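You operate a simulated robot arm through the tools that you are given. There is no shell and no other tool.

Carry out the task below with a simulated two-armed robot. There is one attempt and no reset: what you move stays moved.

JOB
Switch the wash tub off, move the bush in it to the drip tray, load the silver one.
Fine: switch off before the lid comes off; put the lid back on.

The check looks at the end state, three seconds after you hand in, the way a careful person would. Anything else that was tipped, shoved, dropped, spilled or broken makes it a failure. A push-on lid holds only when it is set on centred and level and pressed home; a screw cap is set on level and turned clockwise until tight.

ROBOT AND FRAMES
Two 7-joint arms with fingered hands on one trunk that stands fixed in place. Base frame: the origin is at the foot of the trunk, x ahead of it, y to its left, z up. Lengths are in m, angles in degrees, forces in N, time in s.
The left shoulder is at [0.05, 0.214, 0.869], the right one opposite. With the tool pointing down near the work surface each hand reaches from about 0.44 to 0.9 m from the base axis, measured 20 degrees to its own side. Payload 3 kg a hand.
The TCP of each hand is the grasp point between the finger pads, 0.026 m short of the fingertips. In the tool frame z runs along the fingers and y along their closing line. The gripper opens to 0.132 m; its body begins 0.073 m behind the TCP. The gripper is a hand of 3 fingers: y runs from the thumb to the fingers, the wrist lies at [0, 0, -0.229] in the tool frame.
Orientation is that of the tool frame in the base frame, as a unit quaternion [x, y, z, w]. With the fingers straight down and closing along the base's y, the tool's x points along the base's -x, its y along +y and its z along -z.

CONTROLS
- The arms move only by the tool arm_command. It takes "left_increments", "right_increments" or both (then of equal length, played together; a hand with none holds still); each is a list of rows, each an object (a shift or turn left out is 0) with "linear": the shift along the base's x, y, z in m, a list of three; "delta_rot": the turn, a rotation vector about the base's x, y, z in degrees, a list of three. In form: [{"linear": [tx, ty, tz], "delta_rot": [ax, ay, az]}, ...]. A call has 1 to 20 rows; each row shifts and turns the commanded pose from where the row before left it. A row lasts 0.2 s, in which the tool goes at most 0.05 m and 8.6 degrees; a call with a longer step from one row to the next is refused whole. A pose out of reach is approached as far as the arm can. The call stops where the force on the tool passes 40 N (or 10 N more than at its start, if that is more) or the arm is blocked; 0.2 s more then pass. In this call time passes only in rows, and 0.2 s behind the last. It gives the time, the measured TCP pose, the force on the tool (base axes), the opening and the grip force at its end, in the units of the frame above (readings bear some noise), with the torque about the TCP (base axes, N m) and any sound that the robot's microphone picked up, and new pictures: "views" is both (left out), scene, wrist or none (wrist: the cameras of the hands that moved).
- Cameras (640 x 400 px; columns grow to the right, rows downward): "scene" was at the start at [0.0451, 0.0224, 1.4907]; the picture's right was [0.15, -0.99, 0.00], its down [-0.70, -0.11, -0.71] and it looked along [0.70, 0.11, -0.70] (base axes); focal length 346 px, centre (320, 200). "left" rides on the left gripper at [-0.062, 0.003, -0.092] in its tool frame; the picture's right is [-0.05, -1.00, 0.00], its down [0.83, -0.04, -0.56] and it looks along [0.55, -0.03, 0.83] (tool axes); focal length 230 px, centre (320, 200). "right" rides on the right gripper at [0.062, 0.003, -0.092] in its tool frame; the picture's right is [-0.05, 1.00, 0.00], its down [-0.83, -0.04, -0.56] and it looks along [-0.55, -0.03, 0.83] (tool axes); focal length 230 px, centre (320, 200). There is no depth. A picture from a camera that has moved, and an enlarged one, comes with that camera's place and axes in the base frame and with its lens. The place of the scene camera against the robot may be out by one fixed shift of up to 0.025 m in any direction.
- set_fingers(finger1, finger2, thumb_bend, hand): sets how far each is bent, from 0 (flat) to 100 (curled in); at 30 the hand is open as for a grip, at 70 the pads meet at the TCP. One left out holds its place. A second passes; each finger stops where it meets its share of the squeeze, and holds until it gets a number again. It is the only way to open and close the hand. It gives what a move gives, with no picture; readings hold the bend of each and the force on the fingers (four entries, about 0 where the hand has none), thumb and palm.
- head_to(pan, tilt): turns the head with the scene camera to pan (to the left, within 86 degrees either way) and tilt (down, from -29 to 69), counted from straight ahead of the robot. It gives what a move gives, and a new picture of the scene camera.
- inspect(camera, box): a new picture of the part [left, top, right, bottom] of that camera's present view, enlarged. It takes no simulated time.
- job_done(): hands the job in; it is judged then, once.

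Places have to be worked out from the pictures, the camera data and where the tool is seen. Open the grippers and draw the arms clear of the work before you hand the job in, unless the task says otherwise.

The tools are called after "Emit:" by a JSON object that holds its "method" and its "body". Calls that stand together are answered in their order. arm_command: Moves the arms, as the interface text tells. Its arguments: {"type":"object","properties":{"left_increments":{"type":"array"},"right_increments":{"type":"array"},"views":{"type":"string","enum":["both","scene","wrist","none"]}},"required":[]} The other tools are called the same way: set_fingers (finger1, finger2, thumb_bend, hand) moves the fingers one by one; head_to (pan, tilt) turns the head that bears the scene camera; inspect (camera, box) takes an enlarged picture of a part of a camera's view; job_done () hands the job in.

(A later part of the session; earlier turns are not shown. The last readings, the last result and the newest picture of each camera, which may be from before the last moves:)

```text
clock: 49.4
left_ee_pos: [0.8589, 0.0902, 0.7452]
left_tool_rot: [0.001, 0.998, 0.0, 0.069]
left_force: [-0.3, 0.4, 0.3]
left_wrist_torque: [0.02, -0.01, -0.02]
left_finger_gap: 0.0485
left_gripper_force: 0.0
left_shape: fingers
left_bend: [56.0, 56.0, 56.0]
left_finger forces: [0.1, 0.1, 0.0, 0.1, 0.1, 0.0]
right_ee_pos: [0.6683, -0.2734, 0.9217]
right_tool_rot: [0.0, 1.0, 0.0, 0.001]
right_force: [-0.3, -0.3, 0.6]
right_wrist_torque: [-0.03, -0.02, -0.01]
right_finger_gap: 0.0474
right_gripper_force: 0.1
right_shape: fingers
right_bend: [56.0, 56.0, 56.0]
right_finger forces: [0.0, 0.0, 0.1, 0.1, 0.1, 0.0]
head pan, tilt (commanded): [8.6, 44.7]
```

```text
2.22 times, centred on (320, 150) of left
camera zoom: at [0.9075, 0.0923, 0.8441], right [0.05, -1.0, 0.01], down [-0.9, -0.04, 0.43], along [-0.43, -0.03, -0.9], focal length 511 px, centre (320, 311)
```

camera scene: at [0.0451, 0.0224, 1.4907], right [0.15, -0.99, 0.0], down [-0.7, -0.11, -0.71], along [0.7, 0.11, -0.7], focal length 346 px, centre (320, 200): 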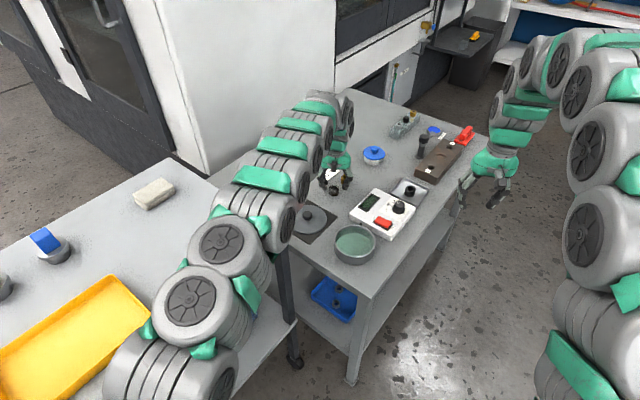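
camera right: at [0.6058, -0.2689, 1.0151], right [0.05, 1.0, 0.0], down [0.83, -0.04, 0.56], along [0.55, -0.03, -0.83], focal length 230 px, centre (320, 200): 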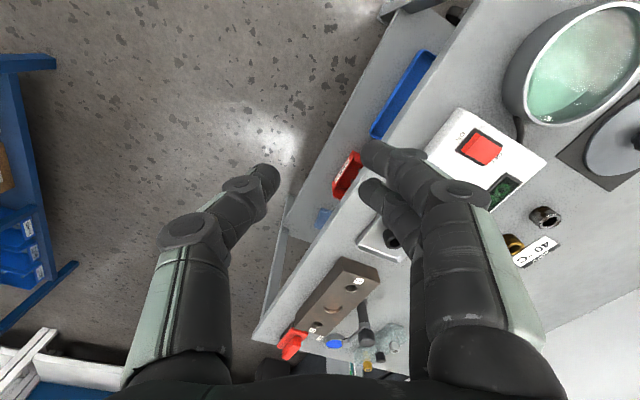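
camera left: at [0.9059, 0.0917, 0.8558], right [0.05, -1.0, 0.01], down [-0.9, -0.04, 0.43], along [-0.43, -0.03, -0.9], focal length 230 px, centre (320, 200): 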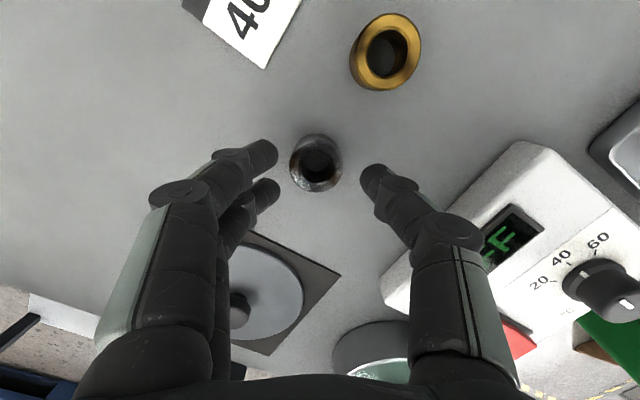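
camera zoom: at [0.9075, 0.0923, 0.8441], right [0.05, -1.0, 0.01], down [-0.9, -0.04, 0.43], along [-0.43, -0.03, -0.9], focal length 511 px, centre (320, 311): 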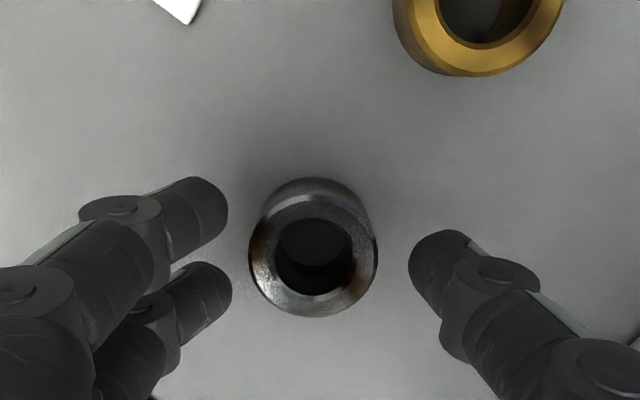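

Centred well. I lower 1.5 mm and close on the silver bush.

Emit:
{"method": "arm_command", "body": {"left_increments": [{"linear": [0, 0, -0.0015]}], "views": "none"}}

Emit:
{"method": "set_fingers", "body": {"hand": "left", "finger1": 72, "finger2": 72, "thumb_bend": 72}}

Emit:
{"method": "inspect", "body": {"camera": "left", "box": [200, 60, 440, 240]}}

Emit:
{"method": "inspect", "body": {"camera": "scene", "box": [300, 140, 380, 220]}}

```text
clock: 49.8
left_ee_pos: [0.8597, 0.0909, 0.7426]
left_tool_rot: [0.0, 0.998, 0.0, 0.069]
left_force: [-1.2, 1.2, -0.1]
left_wrist_torque: [0.03, 0.02, -0.01]
left_finger_gap: 0.0486
left_gripper_force: 0.1
left_shape: fingers
left_bend: [56.0, 56.0, 56.0]
left_finger forces: [0.0, 0.0, 0.1, 0.0, 0.0, 0.0]
right_ee_pos: [0.6671, -0.2725, 0.9211]
right_tool_rot: [0.0, 1.0, 0.0, 0.0]
right_force: [1.3, 0.8, -0.2]
right_wrist_torque: [0.02, 0.01, -0.02]
right_finger_gap: 0.0472
right_gripper_force: 0.0
right_shape: fingers
right_bend: [56.0, 56.0, 56.0]
right_finger forces: [0.0, 0.0, 0.0, 0.0, 0.0, 0.0]
head pan, tilt (commanded): [8.6, 44.7]
```

```text
clock: 50.8
left_ee_pos: [0.8586, 0.0899, 0.7438]
left_tool_rot: [-0.001, 0.998, 0.001, 0.07]
left_force: [0.3, 0.0, -0.6]
left_wrist_torque: [-0.01, 0.0, -0.02]
left_finger_gap: 0.0279
left_gripper_force: 15.5
left_shape: fingers
left_bend: [66.0, 66.0, 65.0]
left_finger forces: [7.7, 7.7, 0.0, 0.0, 15.0, 0.0]
right_ee_pos: [0.669, -0.2733, 0.9227]
right_tool_rot: [0.001, 1.0, 0.0, 0.0]
right_force: [0.1, 0.3, 0.2]
right_wrist_torque: [-0.01, 0.02, 0.03]
right_finger_gap: 0.0474
right_gripper_force: 0.1
right_shape: fingers
right_bend: [56.0, 56.0, 56.0]
right_finger forces: [0.0, 0.0, 0.0, 0.0, 0.0, 0.0]
head pan, tilt (commanded): [8.6, 44.7]
```

```text
2.22 times, centred on (320, 150) of left
camera zoom: at [0.9076, 0.0922, 0.8425], right [0.05, -1.0, 0.01], down [-0.9, -0.04, 0.43], along [-0.43, -0.03, -0.9], focal length 511 px, centre (320, 311)
```

zoom: 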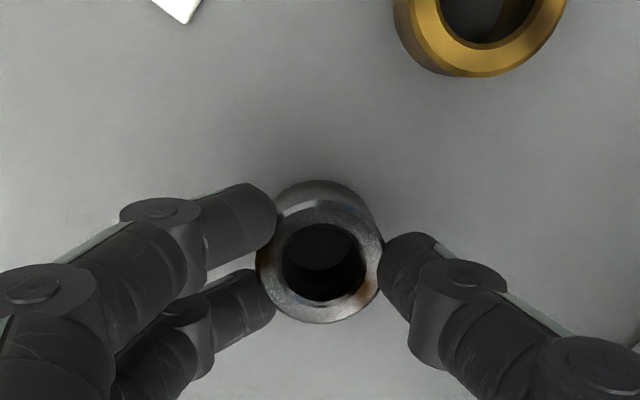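

```text
5.00 times, centred on (340, 180) of scene
camera zoom: at [0.0451, 0.0224, 1.4907], right [0.15, -0.99, 0.0], down [-0.7, -0.11, -0.71], along [0.7, 0.11, -0.7], focal length 1729 px, centre (220, 300)
```

zoom: 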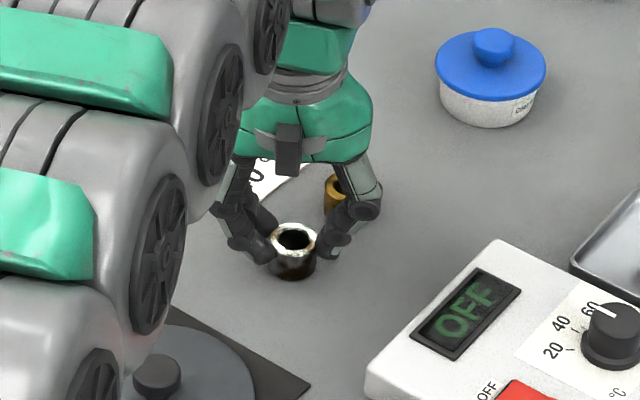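

Even three-finger grip on the silver bush. I lift it and carry it over to the tub, keeping the tilt.

Emit:
{"method": "arm_command", "body": {"left_increments": [{"linear": [0, 0, 0.01]}, {"linear": [0, 0, 0.03]}, {"linear": [-0.005, 0, 0.035]}, {"linear": [-0.01, 0, 0.025]}, {"linear": [-0.035, -0.014, 0]}, {"linear": [-0.035, -0.014, 0]}, {"linear": [-0.035, -0.014, 0]}, {"linear": [-0.035, -0.014, 0]}, {"linear": [-0.035, -0.014, 0]}, {"linear": [-0.03, -0.014, 0]}]}}

Emit:
{"method": "inspect", "body": {"camera": "left", "box": [200, 60, 440, 240]}}

Emit:
{"method": "inspect", "body": {"camera": "scene", "box": [310, 170, 400, 270]}}

```text
clock: 53.0
left_ee_pos: [0.6396, 0.005, 0.8449]
left_tool_rot: [0.0, 0.998, 0.0, 0.07]
left_force: [0.6, -0.7, -0.6]
left_wrist_torque: [-0.03, -0.02, 0.04]
left_finger_gap: 0.0279
left_gripper_force: 15.6
left_shape: fingers
left_bend: [66.0, 66.0, 65.0]
left_finger forces: [7.9, 7.9, 0.0, 0.1, 14.5, 0.0]
right_ee_pos: [0.6686, -0.2729, 0.9211]
right_tool_rot: [-0.001, 1.0, 0.0, 0.0]
right_force: [0.3, -1.0, 0.3]
right_wrist_torque: [-0.01, 0.0, 0.01]
right_finger_gap: 0.0474
right_gripper_force: 0.2
right_shape: fingers
right_bend: [56.0, 56.0, 56.0]
right_finger forces: [0.1, 0.1, 0.1, 0.0, 0.0, 0.0]
head pan, tilt (commanded): [8.6, 44.7]
camera scene: at [0.0451, 0.0224, 1.4907], right [0.15, -0.99, 0.0], down [-0.7, -0.11, -0.71], along [0.7, 0.11, -0.7], focal length 346 px, centre (320, 200)
camera left: at [0.6875, 0.008, 0.9447], right [0.05, -1.0, 0.01], down [-0.9, -0.04, 0.43], along [-0.43, -0.03, -0.9], focal length 230 px, centre (320, 200)
```

scene: 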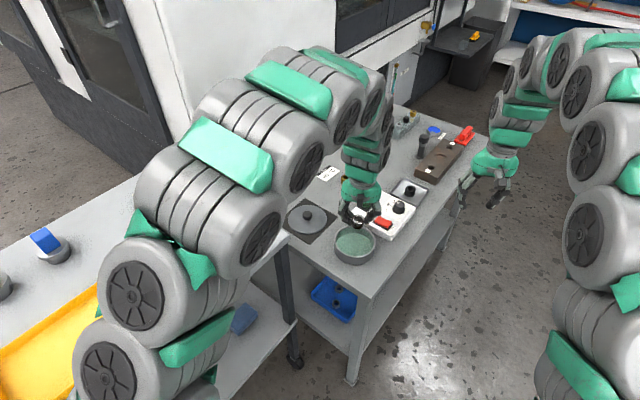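
left: 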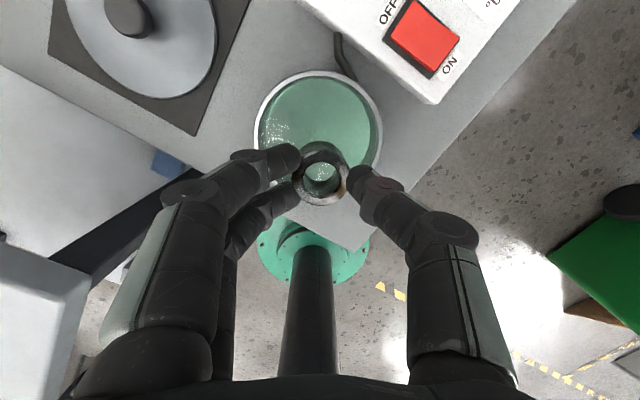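

```text
2.22 times, centred on (320, 150) of left
camera zoom: at [0.6875, 0.008, 0.9447], right [0.05, -1.0, 0.01], down [-0.9, -0.04, 0.43], along [-0.43, -0.03, -0.9], focal length 511 px, centre (320, 311)
```

zoom: 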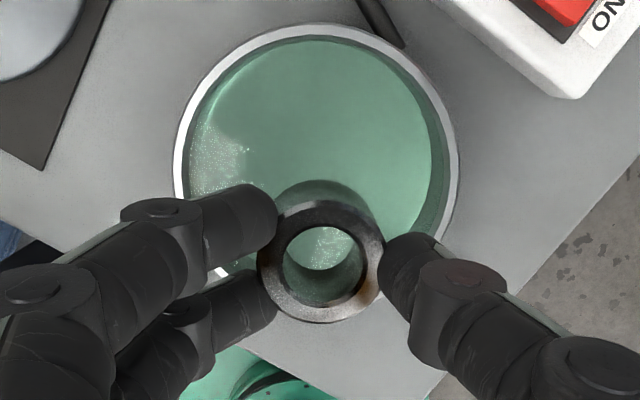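

```text
4.00 times, centred on (355, 220) of scene
camera zoom: at [0.0451, 0.0224, 1.4907], right [0.15, -0.99, 0.0], down [-0.7, -0.11, -0.71], along [0.7, 0.11, -0.7], focal length 1384 px, centre (180, 120)
```

zoom: 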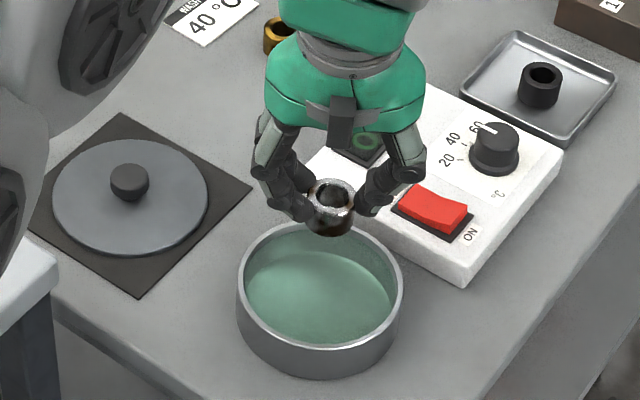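

The silver bush is over the tub's middle. I lower it slowly through the liquid to the floor.

Emit:
{"method": "arm_command", "body": {"left_increments": [{"linear": [0.001, 0.001, -0.03]}, {"linear": [0, 0, -0.025]}, {"linear": [0, 0, -0.01]}, {"linear": [0, 0, -0.008]}, {"linear": [0, 0, -0.008]}, {"linear": [0, 0, -0.006]}, {"linear": [0, 0, -0.004]}]}}

Emit:
{"method": "inspect", "body": {"camera": "left", "box": [200, 60, 440, 240]}}

Emit:
{"method": "inspect", "body": {"camera": "scene", "box": [325, 195, 385, 265]}}

```text
clock: 54.6
left_ee_pos: [0.6419, 0.007, 0.7518]
left_tool_rot: [0.0, 0.998, 0.0, 0.07]
left_force: [0.4, 0.0, -1.3]
left_wrist_torque: [-0.01, 0.02, 0.0]
left_finger_gap: 0.0277
left_gripper_force: 15.2
left_shape: fingers
left_bend: [66.0, 66.0, 65.0]
left_finger forces: [8.0, 7.8, 0.0, 0.0, 14.5, 0.0]
right_ee_pos: [0.6683, -0.2726, 0.9206]
right_tool_rot: [0.0, 1.0, 0.001, 0.0]
right_force: [-0.5, 0.0, -0.1]
right_wrist_torque: [0.01, -0.01, -0.02]
right_finger_gap: 0.0474
right_gripper_force: 0.1
right_shape: fingers
right_bend: [56.0, 56.0, 56.0]
right_finger forces: [0.0, 0.0, 0.1, 0.0, 0.1, 0.1]
head pan, tilt (commanded): [8.6, 44.7]
camera scene: at [0.0451, 0.0224, 1.4907], right [0.15, -0.99, 0.0], down [-0.7, -0.11, -0.71], along [0.7, 0.11, -0.7], focal length 346 px, centre (320, 200)
camera left: at [0.6898, 0.0088, 0.8514], right [0.05, -1.0, 0.01], down [-0.9, -0.04, 0.43], along [-0.43, -0.03, -0.9], focal length 230 px, centre (320, 200)
```

scene: 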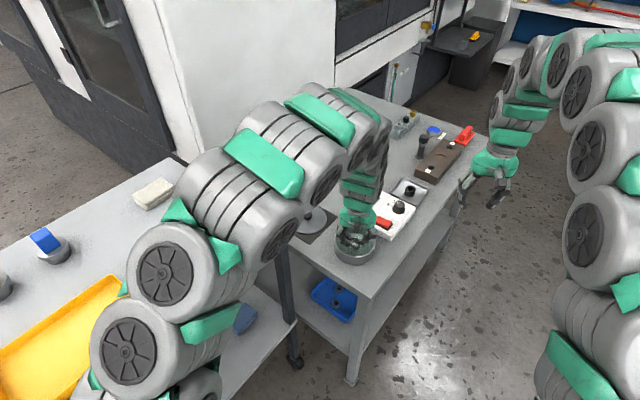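
left: 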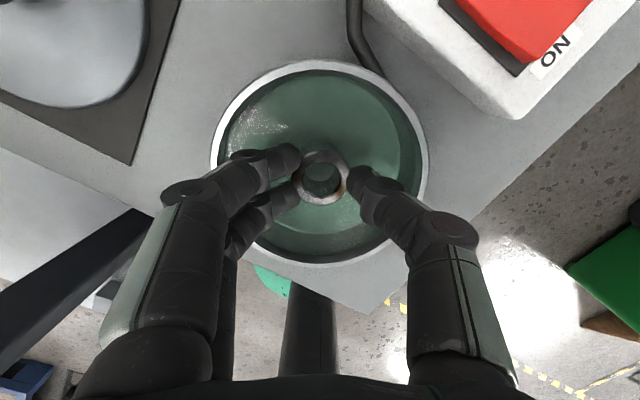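

```text
2.22 times, centred on (320, 150) of left
camera zoom: at [0.6898, 0.0088, 0.8514], right [0.05, -1.0, 0.01], down [-0.9, -0.04, 0.43], along [-0.43, -0.03, -0.9], focal length 511 px, centre (320, 311)
```

zoom: 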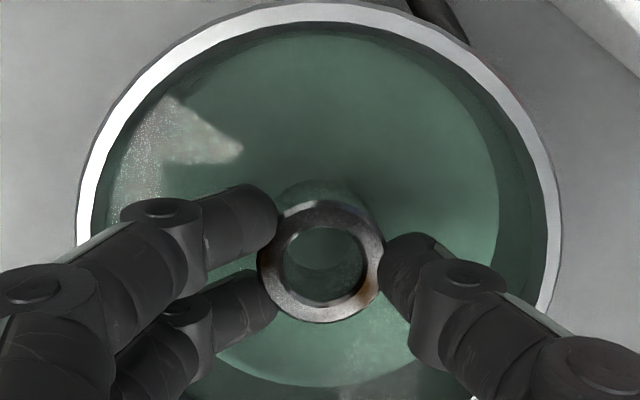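

```text
5.71 times, centred on (355, 230) of scene
camera zoom: at [0.0451, 0.0224, 1.4907], right [0.15, -0.99, 0.0], down [-0.7, -0.11, -0.71], along [0.7, 0.11, -0.7], focal length 1976 px, centre (120, 29)
```

zoom: 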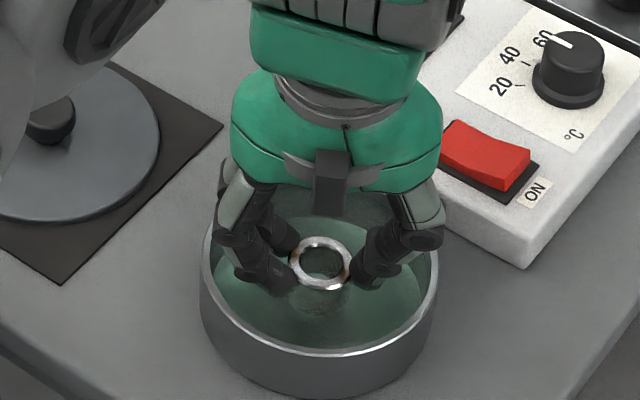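

The bush is nearly down; I lower in 1.5–2 mm steps until it touches the floor.

Emit:
{"method": "arm_command", "body": {"left_increments": [{"linear": [0, 0, -0.002]}, {"linear": [0, 0, -0.002]}], "views": "none"}}

Emit:
{"method": "arm_command", "body": {"left_increments": [{"linear": [0, 0, -0.0015]}], "views": "none"}}

Emit:
{"method": "arm_command", "body": {"left_increments": [{"linear": [0, 0, -0.0015]}], "views": "none"}}

```text
clock: 55.2
left_ee_pos: [0.6406, 0.0074, 0.7492]
left_tool_rot: [0.0, 0.998, 0.001, 0.069]
left_force: [0.4, -0.9, -1.2]
left_wrist_torque: [0.0, 0.0, -0.03]
left_finger_gap: 0.0275
left_gripper_force: 14.8
left_shape: fingers
left_bend: [66.0, 66.0, 65.0]
left_finger forces: [7.9, 7.9, 0.0, 0.1, 14.5, 0.0]
right_ee_pos: [0.6682, -0.2738, 0.9216]
right_tool_rot: [0.0, 1.0, 0.0, 0.001]
right_force: [1.0, 0.4, 0.5]
right_wrist_torque: [-0.01, -0.03, -0.01]
right_finger_gap: 0.0472
right_gripper_force: 0.0
right_shape: fingers
right_bend: [56.0, 56.0, 56.0]
right_finger forces: [0.0, 0.0, 0.0, 0.0, 0.0, 0.1]
head pan, tilt (commanded): [8.6, 44.7]
```

```text
clock: 55.6
left_ee_pos: [0.6397, 0.0071, 0.7458]
left_tool_rot: [0.0, 0.998, -0.001, 0.07]
left_force: [-0.3, 0.1, -0.3]
left_wrist_torque: [-0.02, 0.04, -0.02]
left_finger_gap: 0.0277
left_gripper_force: 14.8
left_shape: fingers
left_bend: [66.0, 66.0, 65.0]
left_finger forces: [8.0, 8.0, 0.0, 0.1, 14.5, 0.1]
right_ee_pos: [0.668, -0.2732, 0.9221]
right_tool_rot: [0.0, 1.0, 0.0, 0.0]
right_force: [-0.4, 0.1, 0.4]
right_wrist_torque: [0.01, 0.01, 0.0]
right_finger_gap: 0.0474
right_gripper_force: 0.1
right_shape: fingers
right_bend: [56.0, 56.0, 56.0]
right_finger forces: [0.0, 0.0, 0.0, 0.1, 0.0, 0.0]
head pan, tilt (commanded): [8.6, 44.7]
```

```text
clock: 56.0
left_ee_pos: [0.64, 0.0069, 0.7451]
left_tool_rot: [0.0, 0.998, 0.0, 0.07]
left_force: [-0.3, 0.4, 2.9]
left_wrist_torque: [-0.03, 0.05, -0.07]
left_finger_gap: 0.0277
left_gripper_force: 16.1
left_shape: fingers
left_bend: [66.0, 67.0, 65.0]
left_finger forces: [8.8, 8.8, 0.0, 0.0, 15.0, 0.0]
right_ee_pos: [0.6682, -0.2738, 0.9222]
right_tool_rot: [0.0, 1.0, 0.0, -0.001]
right_force: [0.3, 0.0, 0.0]
right_wrist_torque: [-0.02, -0.01, -0.03]
right_finger_gap: 0.0475
right_gripper_force: 0.0
right_shape: fingers
right_bend: [56.0, 56.0, 56.0]
right_finger forces: [0.0, 0.0, 0.0, 0.0, 0.1, 0.1]
head pan, tilt (commanded): [8.6, 44.7]
```

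Contact with the tub floor. I open to 60 — enough to free the bush while staying clear of the tub wall — and check.

Emit:
{"method": "set_fingers", "body": {"hand": "left", "finger1": 60, "finger2": 60, "thumb_bend": 60}}

Emit:
{"method": "inspect", "body": {"camera": "left", "box": [200, 60, 440, 240]}}

```text
clock: 57.0
left_ee_pos: [0.6396, 0.0068, 0.7451]
left_tool_rot: [0.0, 0.998, 0.001, 0.07]
left_force: [0.3, -0.1, 1.3]
left_wrist_torque: [0.04, 0.03, -0.01]
left_finger_gap: 0.0344
left_gripper_force: 0.1
left_shape: fingers
left_bend: [60.0, 60.0, 60.0]
left_finger forces: [0.0, 0.0, 0.0, 0.0, 0.0, 0.0]
right_ee_pos: [0.6676, -0.2731, 0.922]
right_tool_rot: [0.0, 1.0, 0.0, 0.0]
right_force: [0.5, -0.3, 0.6]
right_wrist_torque: [0.03, 0.03, 0.03]
right_finger_gap: 0.0473
right_gripper_force: 0.0
right_shape: fingers
right_bend: [56.0, 56.0, 56.0]
right_finger forces: [0.1, 0.1, 0.0, 0.0, 0.0, 0.0]
head pan, tilt (commanded): [8.6, 44.7]
```

```text
2.22 times, centred on (320, 150) of left
camera zoom: at [0.6884, 0.009, 0.8451], right [0.05, -1.0, 0.01], down [-0.9, -0.04, 0.43], along [-0.43, -0.03, -0.9], focal length 511 px, centre (320, 311)
```

zoom: 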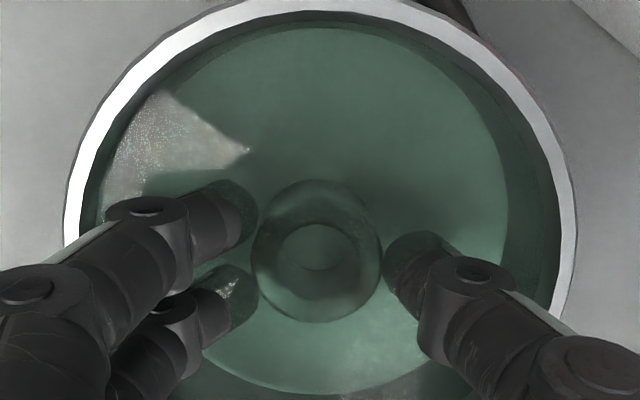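

The silver bush is standing free in the liquid. I ease 2 mm toward the thumb side for clearance and lift straight out.

Emit:
{"method": "arm_command", "body": {"left_increments": [{"linear": [0, -0.0015, 0]}, {"linear": [0, 0, 0.005]}, {"linear": [0, 0, 0.01]}, {"linear": [0, 0, 0.015]}, {"linear": [0, 0, 0.02]}, {"linear": [0, 0, 0.03]}]}}

Emit:
{"method": "inspect", "body": {"camera": "scene", "box": [325, 195, 385, 265]}}

Emit:
{"method": "inspect", "body": {"camera": "left", "box": [200, 60, 440, 240]}}

```text
clock: 58.4
left_ee_pos: [0.6416, 0.0071, 0.8237]
left_tool_rot: [0.001, 0.998, -0.001, 0.069]
left_force: [-0.6, -0.1, -0.2]
left_wrist_torque: [0.01, -0.01, 0.03]
left_finger_gap: 0.0346
left_gripper_force: 0.1
left_shape: fingers
left_bend: [60.0, 60.0, 60.0]
left_finger forces: [0.0, 0.1, 0.2, 0.1, 0.1, 0.0]
right_ee_pos: [0.668, -0.2736, 0.9222]
right_tool_rot: [-0.001, 1.0, 0.0, 0.0]
right_force: [0.6, -0.6, 0.5]
right_wrist_torque: [0.01, 0.01, -0.01]
right_finger_gap: 0.0472
right_gripper_force: 0.0
right_shape: fingers
right_bend: [56.0, 56.0, 56.0]
right_finger forces: [0.1, 0.0, 0.1, 0.0, 0.0, 0.0]
head pan, tilt (commanded): [8.6, 44.7]
camera scene: at [0.0451, 0.0224, 1.4907], right [0.15, -0.99, 0.0], down [-0.7, -0.11, -0.71], along [0.7, 0.11, -0.7], focal length 346 px, centre (320, 200)
camera left: at [0.6902, 0.0097, 0.9232], right [0.05, -1.0, 0.01], down [-0.9, -0.04, 0.43], along [-0.43, -0.03, -0.9], focal length 230 px, centre (320, 200)
```

scene: 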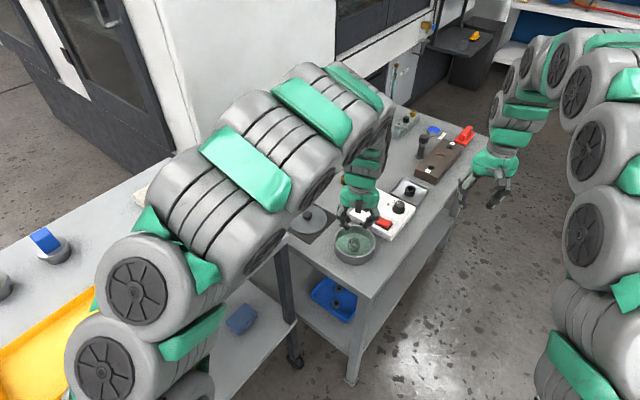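
left: 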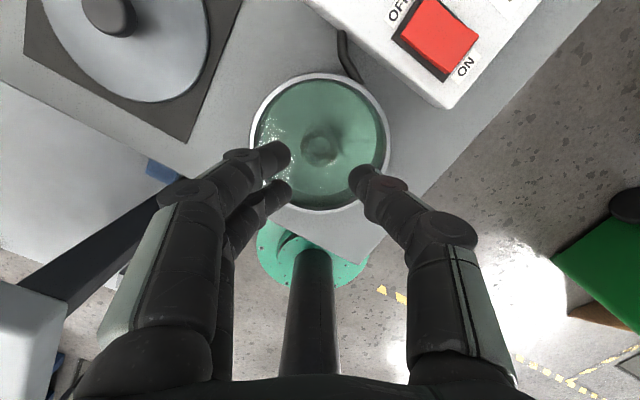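

```text
5.71 times, centred on (355, 230) of scene
camera zoom: at [0.0451, 0.0224, 1.4907], right [0.15, -0.99, 0.0], down [-0.7, -0.11, -0.71], along [0.7, 0.11, -0.7], focal length 1976 px, centre (120, 29)
```

zoom: 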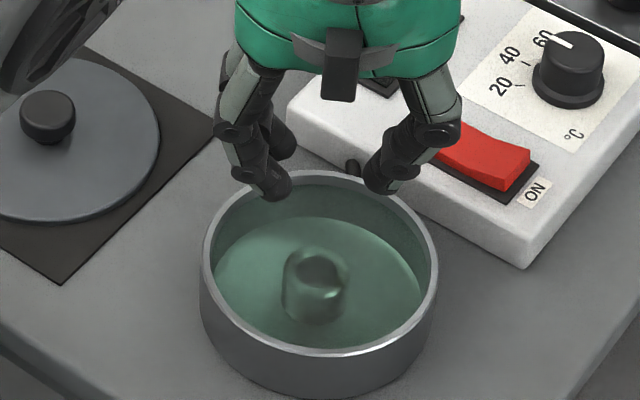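

```text
2.22 times, centred on (320, 150) of left
camera zoom: at [0.6902, 0.0097, 0.9232], right [0.05, -1.0, 0.01], down [-0.9, -0.04, 0.43], along [-0.43, -0.03, -0.9], focal length 511 px, centre (320, 311)
```

zoom: 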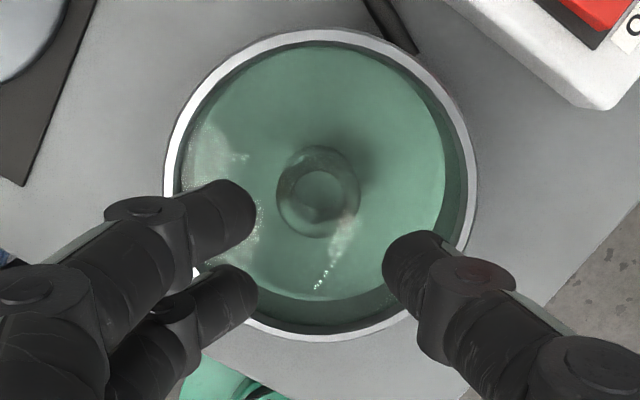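

The silver bush stands in the tub; rim centre measures about (0.6445, 0.006), matching where the knob was. Now I fetch the lid: untilt the left hand and return above the knob on the mat at (0.733, 0.157).

Emit:
{"method": "arm_command", "body": {"left_increments": [{"linear": [0, 0, 0.03]}, {"linear": [0.02, 0.035, 0], "delta_rot": [0, 4, 0]}, {"linear": [0.024, 0.038, 0], "delta_rot": [0, 4, 0]}, {"linear": [0.024, 0.038, 0]}, {"linear": [0.0234, 0.0389, 0]}]}}

Emit:
{"method": "set_fingers", "body": {"hand": "left", "finger1": 50, "finger2": 50, "thumb_bend": 50}}

Emit:
{"method": "inspect", "body": {"camera": "left", "box": [200, 60, 440, 240]}}

```text
clock: 59.6
left_ee_pos: [0.7325, 0.155, 0.8568]
left_tool_rot: [0.001, 1.0, 0.0, -0.002]
left_force: [0.4, -1.1, 0.5]
left_wrist_torque: [-0.01, 0.01, 0.0]
left_finger_gap: 0.0351
left_gripper_force: 0.1
left_shape: fingers
left_bend: [60.0, 60.0, 60.0]
left_finger forces: [0.1, 0.0, 0.0, 0.1, 0.0, 0.1]
right_ee_pos: [0.6672, -0.273, 0.9228]
right_tool_rot: [0.0, 1.0, 0.001, 0.0]
right_force: [0.4, -0.3, -0.1]
right_wrist_torque: [0.04, -0.03, 0.01]
right_finger_gap: 0.0476
right_gripper_force: 0.1
right_shape: fingers
right_bend: [56.0, 56.0, 56.0]
right_finger forces: [0.0, 0.0, 0.0, 0.0, 0.0, 0.0]
head pan, tilt (commanded): [8.6, 44.7]
camera scene: at [0.0451, 0.0224, 1.4907], right [0.15, -0.99, 0.0], down [-0.7, -0.11, -0.71], along [0.7, 0.11, -0.7], focal length 346 px, centre (320, 200)
camera left: at [0.7951, 0.1581, 0.9481], right [0.05, -1.0, 0.0], down [-0.83, -0.04, 0.56], along [-0.55, -0.03, -0.83], focal length 230 px, centre (320, 200)
```

scene: 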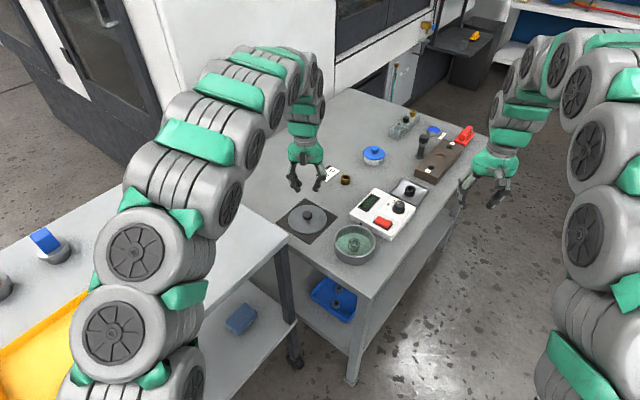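
left: 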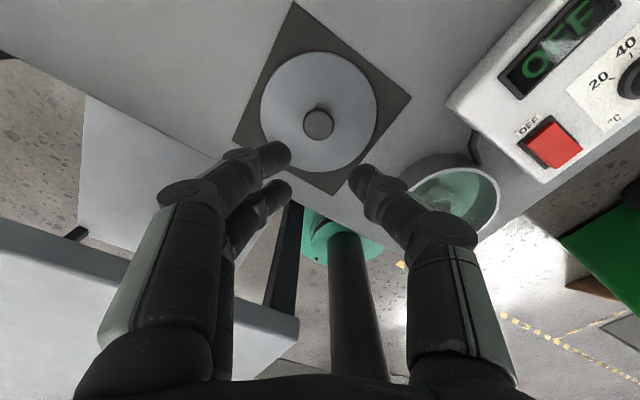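

```text
clock: 60.6
left_ee_pos: [0.7334, 0.1556, 0.8563]
left_tool_rot: [0.0, 1.0, -0.001, 0.0]
left_force: [0.3, 0.0, 0.1]
left_wrist_torque: [0.01, 0.0, 0.02]
left_finger_gap: 0.067
left_gripper_force: 0.1
left_shape: fingers
left_bend: [50.0, 50.0, 50.0]
left_finger forces: [0.0, 0.1, 0.1, 0.0, 0.0, 0.1]
right_ee_pos: [0.6669, -0.2743, 0.9215]
right_tool_rot: [0.0, 1.0, 0.001, 0.0]
right_force: [0.4, -0.1, 0.0]
right_wrist_torque: [-0.02, -0.04, 0.01]
right_finger_gap: 0.0474
right_gripper_force: 0.0
right_shape: fingers
right_bend: [56.0, 56.0, 56.0]
right_finger forces: [0.1, 0.0, 0.0, 0.0, 0.0, 0.1]
head pan, tilt (commanded): [8.6, 44.7]
```

```text
2.22 times, centred on (320, 150) of left
camera zoom: at [0.7949, 0.1577, 0.9483], right [0.05, -1.0, 0.0], down [-0.83, -0.04, 0.56], along [-0.55, -0.03, -0.83], focal length 511 px, centre (320, 311)
```

zoom: 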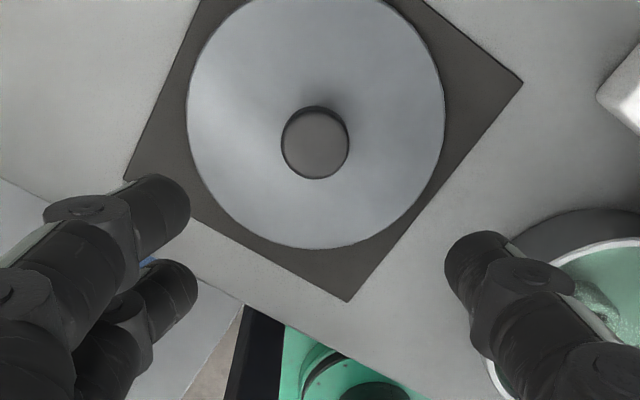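

The knob is at about (0.734, 0.156), right under the hand. I descend around it and check before gripping.

Emit:
{"method": "arm_command", "body": {"left_increments": [{"linear": [0, 0, -0.04]}, {"linear": [0, 0, -0.04]}, {"linear": [0, 0, -0.02]}, {"linear": [0, 0, -0.01]}, {"linear": [0, 0, -0.004]}]}}

Emit:
{"method": "inspect", "body": {"camera": "left", "box": [200, 60, 440, 240]}}

Emit:
{"method": "inspect", "body": {"camera": "scene", "box": [270, 170, 350, 240]}}

```text
clock: 61.8
left_ee_pos: [0.7324, 0.1543, 0.7424]
left_tool_rot: [0.0, 1.0, 0.0, 0.0]
left_force: [0.3, -0.7, -0.1]
left_wrist_torque: [-0.01, 0.0, -0.01]
left_finger_gap: 0.0672
left_gripper_force: 0.1
left_shape: fingers
left_bend: [50.0, 50.0, 50.0]
left_finger forces: [0.0, 0.0, 0.0, 0.1, 0.0, 0.1]
right_ee_pos: [0.6671, -0.2748, 0.9228]
right_tool_rot: [-0.001, 1.0, -0.001, -0.001]
right_force: [-0.2, 0.4, 0.0]
right_wrist_torque: [0.0, -0.01, -0.03]
right_finger_gap: 0.0473
right_gripper_force: 0.2
right_shape: fingers
right_bend: [56.0, 56.0, 56.0]
right_finger forces: [0.1, 0.1, 0.1, 0.0, 0.0, 0.0]
head pan, tilt (commanded): [8.6, 44.7]
camera scene: at [0.0451, 0.0224, 1.4907], right [0.15, -0.99, 0.0], down [-0.7, -0.11, -0.71], along [0.7, 0.11, -0.7], focal length 346 px, centre (320, 200)
camera left: at [0.7946, 0.1573, 0.8343], right [0.05, -1.0, 0.0], down [-0.83, -0.04, 0.56], along [-0.55, -0.03, -0.83], focal length 230 px, centre (320, 200)
```

scene: 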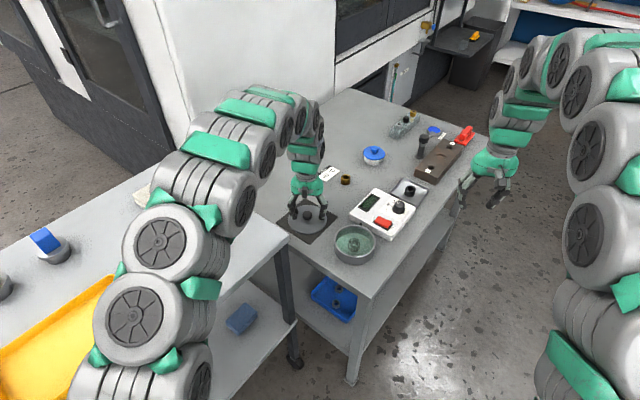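
left: 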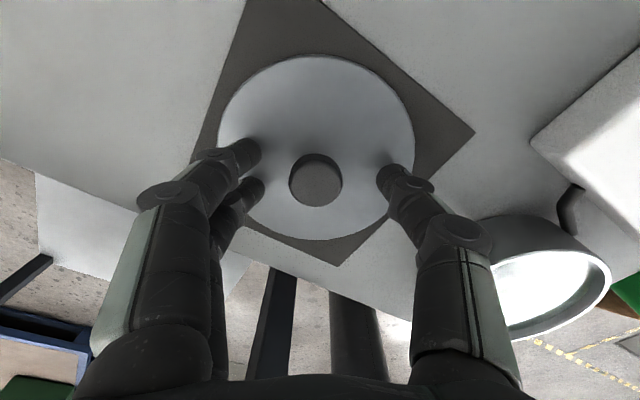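

```text
2.22 times, centred on (320, 150) of left
camera zoom: at [0.7946, 0.1573, 0.8343], right [0.05, -1.0, 0.0], down [-0.83, -0.04, 0.56], along [-0.55, -0.03, -0.83], focal length 511 px, centre (320, 311)
```

zoom: 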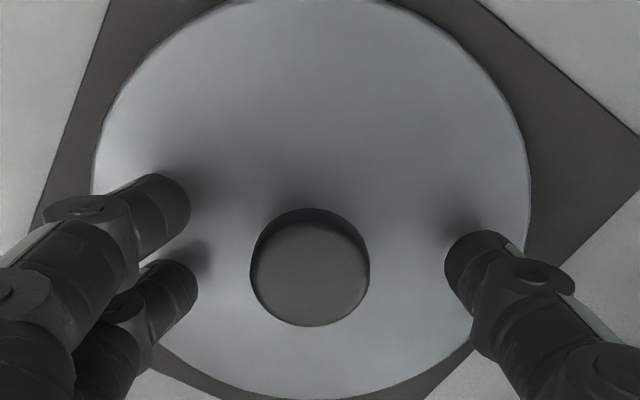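

```text
5.71 times, centred on (310, 205) of scene
camera zoom: at [0.0451, 0.0224, 1.4907], right [0.15, -0.99, 0.0], down [-0.7, -0.11, -0.71], along [0.7, 0.11, -0.7], focal length 1976 px, centre (377, 171)
```

zoom: 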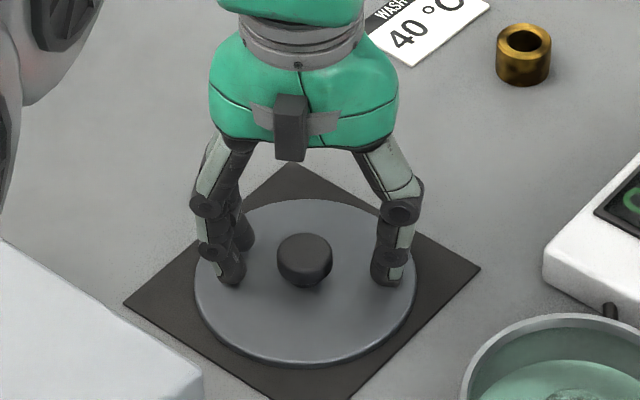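

The knob is between the tips, slightly toward -x. I shift -1.5 mm in x and +1 mm in y, lower 1 mm, and grip.

Emit:
{"method": "arm_command", "body": {"left_increments": [{"linear": [-0.0015, 0.001, -0.0015]}], "views": "none"}}

Emit:
{"method": "set_fingers", "body": {"hand": "left", "finger1": 72, "finger2": 72, "thumb_bend": 72}}

Emit:
{"method": "inspect", "body": {"camera": "left", "box": [200, 60, 440, 240]}}

```text
clock: 62.2
left_ee_pos: [0.7314, 0.156, 0.7401]
left_tool_rot: [0.0, 1.0, 0.0, 0.0]
left_force: [0.3, 0.6, -0.1]
left_wrist_torque: [0.0, -0.03, 0.02]
left_finger_gap: 0.0673
left_gripper_force: 0.1
left_shape: fingers
left_bend: [50.0, 50.0, 50.0]
left_finger forces: [0.1, 0.1, 0.0, 0.1, 0.1, 0.1]
right_ee_pos: [0.667, -0.2728, 0.923]
right_tool_rot: [0.001, 1.0, 0.0, -0.001]
right_force: [-0.6, 0.0, -0.7]
right_wrist_torque: [0.0, 0.02, 0.02]
right_finger_gap: 0.0471
right_gripper_force: 0.1
right_shape: fingers
right_bend: [56.0, 56.0, 56.0]
right_finger forces: [0.0, 0.0, 0.1, 0.0, 0.0, 0.0]
head pan, tilt (commanded): [8.6, 44.7]
```

```text
clock: 63.2
left_ee_pos: [0.7309, 0.1557, 0.7406]
left_tool_rot: [0.0, 1.0, 0.0, 0.0]
left_force: [0.0, 0.0, -0.8]
left_wrist_torque: [0.0, 0.05, 0.01]
left_finger_gap: 0.0251
left_gripper_force: 13.6
left_shape: fingers
left_bend: [66.0, 67.0, 66.0]
left_finger forces: [7.3, 6.9, 0.0, 0.1, 13.7, 0.1]
right_ee_pos: [0.6686, -0.2736, 0.9214]
right_tool_rot: [0.001, 1.0, 0.0, 0.0]
right_force: [-0.4, 0.3, -0.3]
right_wrist_torque: [0.03, 0.01, -0.03]
right_finger_gap: 0.0474
right_gripper_force: 0.1
right_shape: fingers
right_bend: [56.0, 56.0, 56.0]
right_finger forces: [0.0, 0.0, 0.0, 0.0, 0.0, 0.0]
head pan, tilt (commanded): [8.6, 44.7]
```

```text
2.22 times, centred on (320, 150) of left
camera zoom: at [0.7929, 0.1585, 0.8326], right [0.05, -1.0, 0.0], down [-0.83, -0.04, 0.56], along [-0.55, -0.03, -0.83], focal length 511 px, centre (320, 311)
```

zoom: 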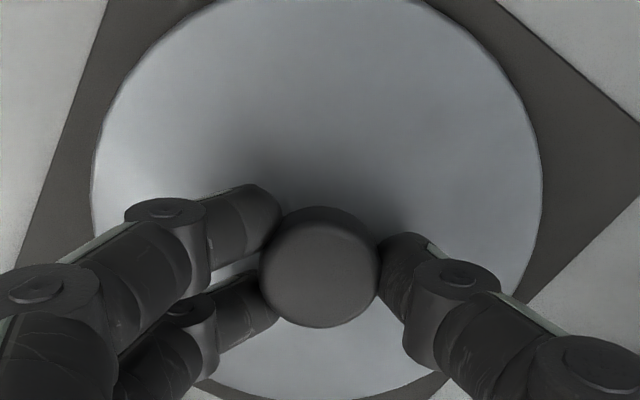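

Balanced grip on the knob. I lift the lid and carry it over the tub.

Emit:
{"method": "arm_command", "body": {"left_increments": [{"linear": [0, 0, 0.01]}, {"linear": [0, 0, 0.04]}, {"linear": [0, 0, 0.045]}, {"linear": [-0.022, -0.0375, 0]}, {"linear": [-0.022, -0.0375, 0]}, {"linear": [-0.022, -0.0375, 0]}, {"linear": [-0.022, -0.0377, 0]}]}}

Emit:
{"method": "inspect", "body": {"camera": "scene", "box": [315, 180, 395, 270]}}

```text
clock: 64.8
left_ee_pos: [0.6423, 0.0055, 0.8343]
left_tool_rot: [-0.001, 1.0, 0.0, -0.001]
left_force: [0.4, 0.1, -0.3]
left_wrist_torque: [0.03, 0.0, 0.01]
left_finger_gap: 0.0251
left_gripper_force: 13.7
left_shape: fingers
left_bend: [67.0, 67.0, 66.0]
left_finger forces: [7.5, 7.1, 0.0, 0.0, 13.4, 0.1]
right_ee_pos: [0.6686, -0.2724, 0.9224]
right_tool_rot: [0.0, 1.0, 0.001, 0.001]
right_force: [0.4, 0.8, -0.3]
right_wrist_torque: [-0.04, 0.01, -0.01]
right_finger_gap: 0.0472
right_gripper_force: 0.1
right_shape: fingers
right_bend: [56.0, 56.0, 56.0]
right_finger forces: [0.0, 0.0, 0.0, 0.0, 0.1, 0.0]
head pan, tilt (commanded): [8.6, 44.7]
camera scene: at [0.0451, 0.0224, 1.4907], right [0.15, -0.99, 0.0], down [-0.7, -0.11, -0.71], along [0.7, 0.11, -0.7], focal length 346 px, centre (320, 200)
camera left: at [0.7044, 0.0074, 0.9263], right [0.05, -1.0, 0.0], down [-0.83, -0.04, 0.56], along [-0.55, -0.03, -0.83], focal length 230 px, centre (320, 200)
```

scene: 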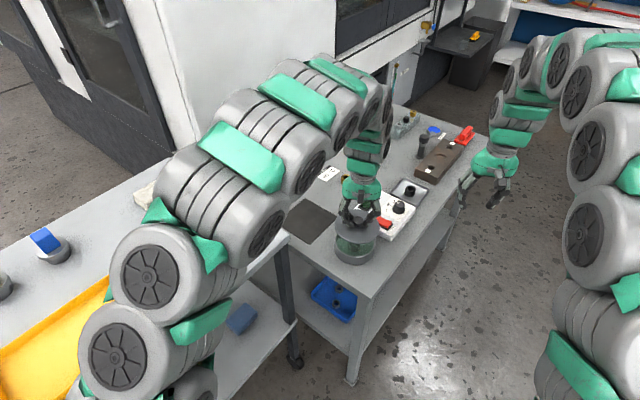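
left: 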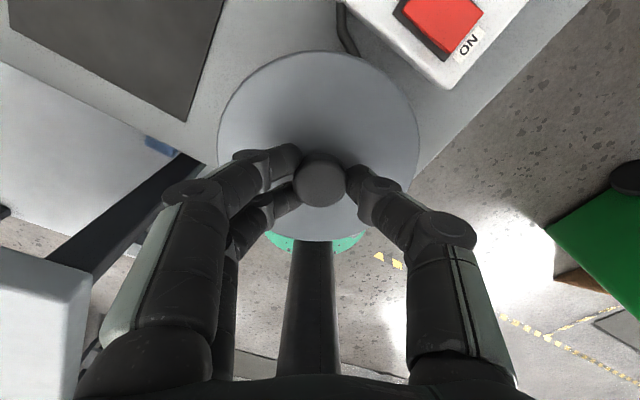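

```text
4.44 times, centred on (355, 225) of scene
camera zoom: at [0.0451, 0.0224, 1.4907], right [0.15, -0.99, 0.0], down [-0.7, -0.11, -0.71], along [0.7, 0.11, -0.7], focal length 1537 px, centre (164, 89)
```

zoom: 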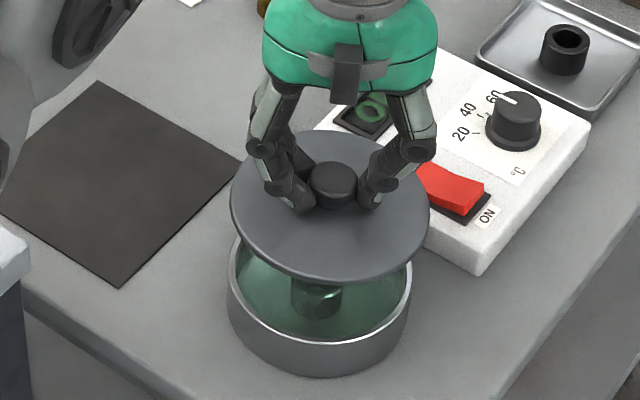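

The lid hangs level over the tub. I lower it to about 8 mm above its seat and check concentricity.

Emit:
{"method": "arm_command", "body": {"left_increments": [{"linear": [0.0005, 0, -0.02]}, {"linear": [0, 0, -0.015]}, {"linear": [0, 0, -0.01]}, {"linear": [0, 0, -0.004]}]}}

Emit:
{"method": "inspect", "body": {"camera": "scene", "box": [320, 200, 400, 270]}}

Emit:
{"method": "inspect", "body": {"camera": "left", "box": [200, 30, 440, 260]}}

Emit:
{"method": "inspect", "body": {"camera": "right", "box": [440, 0, 640, 160]}}

```text
clock: 65.8
left_ee_pos: [0.6432, 0.005, 0.7851]
left_tool_rot: [0.0, 1.0, 0.0, 0.0]
left_force: [0.4, -0.1, -0.9]
left_wrist_torque: [-0.04, 0.02, 0.02]
left_finger_gap: 0.0249
left_gripper_force: 13.9
left_shape: fingers
left_bend: [67.0, 67.0, 66.0]
left_finger forces: [7.7, 7.1, 0.0, 0.1, 13.4, 0.1]
right_ee_pos: [0.6681, -0.2739, 0.9213]
right_tool_rot: [0.0, 1.0, 0.0, 0.0]
right_force: [0.8, 0.1, -0.3]
right_wrist_torque: [0.01, -0.01, 0.03]
right_finger_gap: 0.0474
right_gripper_force: 0.1
right_shape: fingers
right_bend: [56.0, 56.0, 56.0]
right_finger forces: [0.1, 0.0, 0.1, 0.0, 0.0, 0.0]
head pan, tilt (commanded): [8.6, 44.7]
camera scene: at [0.0451, 0.0224, 1.4907], right [0.15, -0.99, 0.0], down [-0.7, -0.11, -0.71], along [0.7, 0.11, -0.7], focal length 346 px, centre (320, 200)
camera left: at [0.7046, 0.0082, 0.8763], right [0.05, -1.0, 0.0], down [-0.83, -0.04, 0.56], along [-0.55, -0.03, -0.83], focal length 230 px, centre (320, 200)
```

scene: 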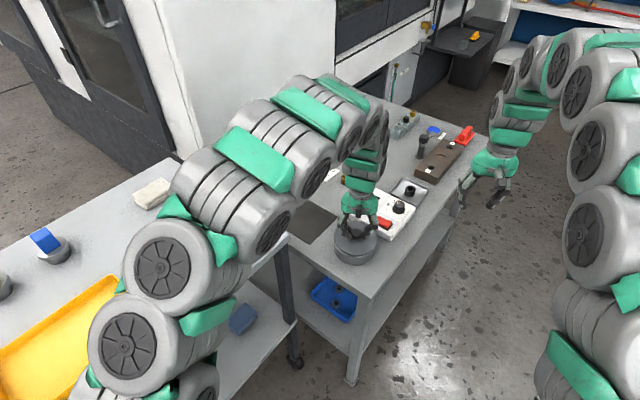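
left: 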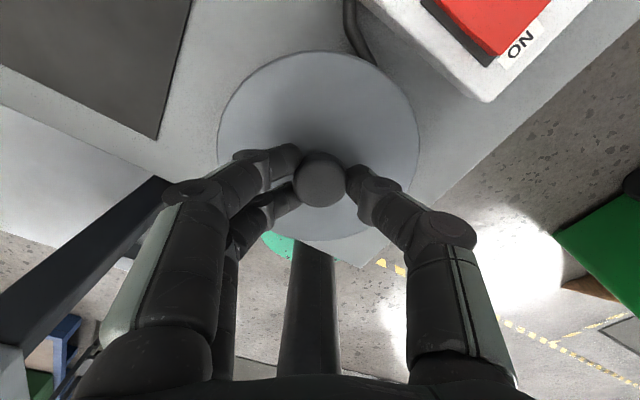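

```text
5.71 times, centred on (360, 235) of scene
camera zoom: at [0.0451, 0.0224, 1.4907], right [0.15, -0.99, 0.0], down [-0.7, -0.11, -0.71], along [0.7, 0.11, -0.7], focal length 1976 px, centre (91, 0)
```

zoom: 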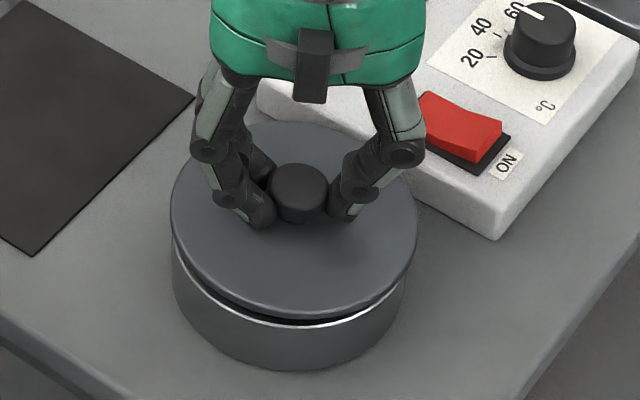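

```text
1.74 times, centred on (320, 145) of left
camera zoom: at [0.7046, 0.0082, 0.8763], right [0.05, -1.0, 0.0], down [-0.83, -0.04, 0.56], along [-0.55, -0.03, -0.83], focal length 400 px, centre (320, 296)
```

zoom: 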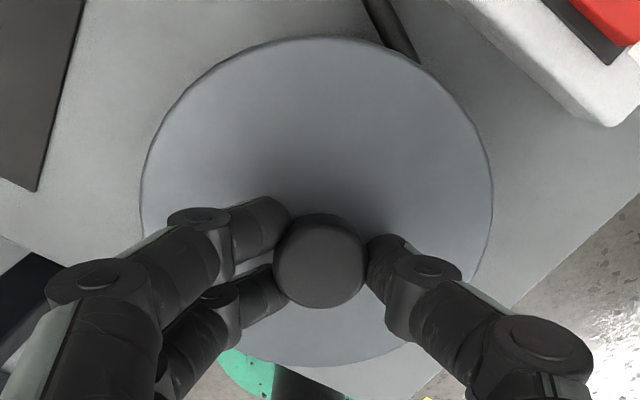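

```text
2.50 times, centred on (540, 80) of right
camera zoom: at [0.6064, -0.2688, 1.0148], right [0.05, 1.0, 0.0], down [0.83, -0.04, 0.56], along [0.55, -0.03, -0.83], focal length 575 px, centre (-230, 500)
```

zoom: 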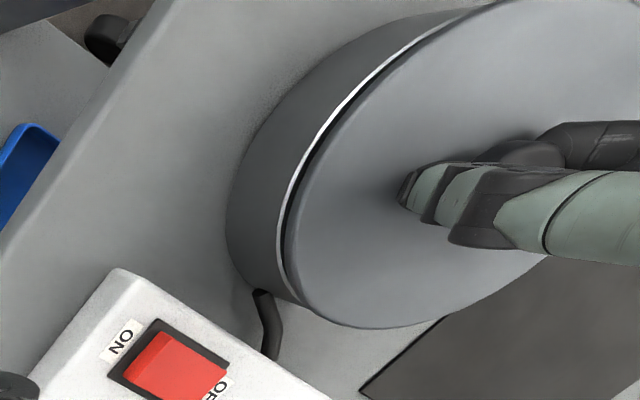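

The lid is nearly concentric. I take the same enlarged box as at the start to compare lid and pot outlines precisely.

Emit:
{"method": "inspect", "body": {"camera": "scene", "box": [320, 215, 400, 270]}}

Emit:
{"method": "inspect", "body": {"camera": "scene", "box": [330, 235, 380, 270]}}

```text
7.27 times, centred on (360, 242) of scene
camera zoom: at [0.0451, 0.0224, 1.4907], right [0.15, -0.99, 0.0], down [-0.7, -0.11, -0.71], along [0.7, 0.11, -0.7], focal length 2515 px, centre (29, -109)
```

zoom: 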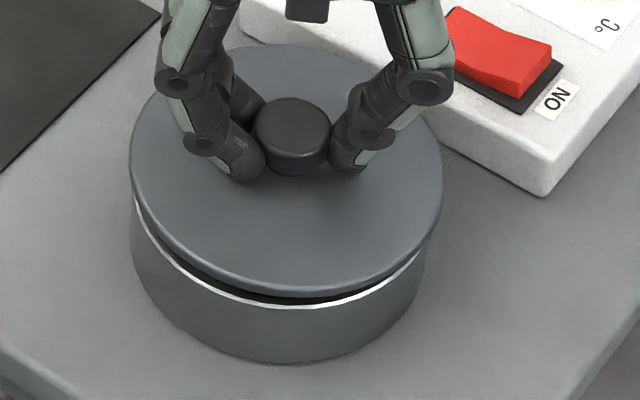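

```text
11.43 times, centred on (355, 252) of scene
camera zoom: at [0.0451, 0.0224, 1.4907], right [0.15, -0.99, 0.0], down [-0.7, -0.11, -0.71], along [0.7, 0.11, -0.7], focal length 3953 px, centre (-80, -400)
```

zoom: 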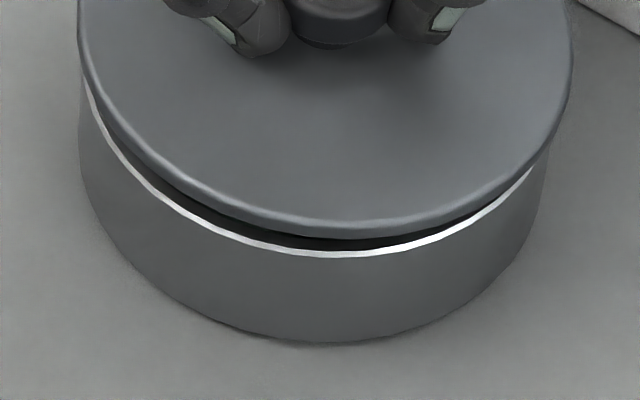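

The outlines match the seated picture within about 1 mm. I make a tiny correction and lower onto the rim, then press home watching force and sound.

Emit:
{"method": "arm_command", "body": {"left_increments": [{"linear": [-0.001, 0.0007, -0.002]}, {"linear": [0, 0, -0.002]}, {"linear": [0, 0, -0.002]}], "views": "none"}}

Emit:
{"method": "inspect", "body": {"camera": "scene", "box": [320, 215, 400, 270]}}

```text
clock: 66.6
left_ee_pos: [0.6422, 0.0069, 0.7785]
left_tool_rot: [0.0, 1.0, 0.0, 0.0]
left_force: [0.1, 0.7, -1.3]
left_wrist_torque: [-0.02, -0.01, -0.04]
left_finger_gap: 0.0252
left_gripper_force: 13.3
left_shape: fingers
left_bend: [67.0, 67.0, 66.0]
left_finger forces: [7.7, 7.1, 0.0, 0.0, 13.4, 0.1]
right_ee_pos: [0.668, -0.2731, 0.923]
right_tool_rot: [0.0, 1.0, 0.0, 0.001]
right_force: [0.3, 0.3, -0.4]
right_wrist_torque: [0.0, 0.01, -0.01]
right_finger_gap: 0.0474
right_gripper_force: 0.1
right_shape: fingers
right_bend: [56.0, 56.0, 56.0]
right_finger forces: [0.1, 0.0, 0.0, 0.0, 0.1, 0.0]
head pan, tilt (commanded): [8.6, 44.7]
```

```text
7.27 times, centred on (360, 242) of scene
camera zoom: at [0.0451, 0.0224, 1.4907], right [0.15, -0.99, 0.0], down [-0.7, -0.11, -0.71], along [0.7, 0.11, -0.7], focal length 2515 px, centre (29, -109)
```

zoom: 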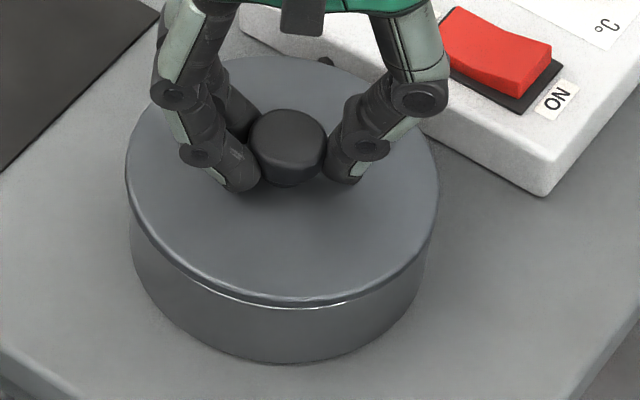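

The lid is about 1 mm off to +y and just above seat. I correct 0.7 mm and continue down gently.

Emit:
{"method": "arm_command", "body": {"left_increments": [{"linear": [0, -0.0008, 0]}, {"linear": [0, 0, -0.0015]}], "views": "none"}}

Emit:
{"method": "inspect", "body": {"camera": "scene", "box": [320, 215, 400, 270]}}

```text
clock: 67.2
left_ee_pos: [0.6422, 0.0068, 0.7771]
left_tool_rot: [0.001, 1.0, 0.0, 0.0]
left_force: [-0.1, -0.5, -0.3]
left_wrist_torque: [0.0, 0.0, -0.03]
left_finger_gap: 0.025
left_gripper_force: 13.8
left_shape: fingers
left_bend: [67.0, 67.0, 66.0]
left_finger forces: [7.7, 7.2, 0.1, 0.0, 13.3, 0.1]
right_ee_pos: [0.668, -0.2732, 0.9217]
right_tool_rot: [0.0, 1.0, 0.0, 0.0]
right_force: [-0.2, -0.1, 0.1]
right_wrist_torque: [-0.01, -0.01, 0.01]
right_finger_gap: 0.0475
right_gripper_force: 0.0
right_shape: fingers
right_bend: [56.0, 56.0, 56.0]
right_finger forces: [0.0, 0.0, 0.0, 0.0, 0.0, 0.1]
head pan, tilt (commanded): [8.6, 44.7]
```

```text
7.27 times, centred on (360, 242) of scene
camera zoom: at [0.0451, 0.0224, 1.4907], right [0.15, -0.99, 0.0], down [-0.7, -0.11, -0.71], along [0.7, 0.11, -0.7], focal length 2515 px, centre (29, -109)
```

zoom: 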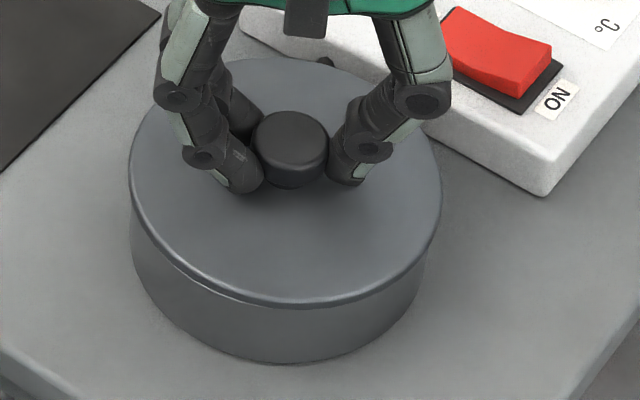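

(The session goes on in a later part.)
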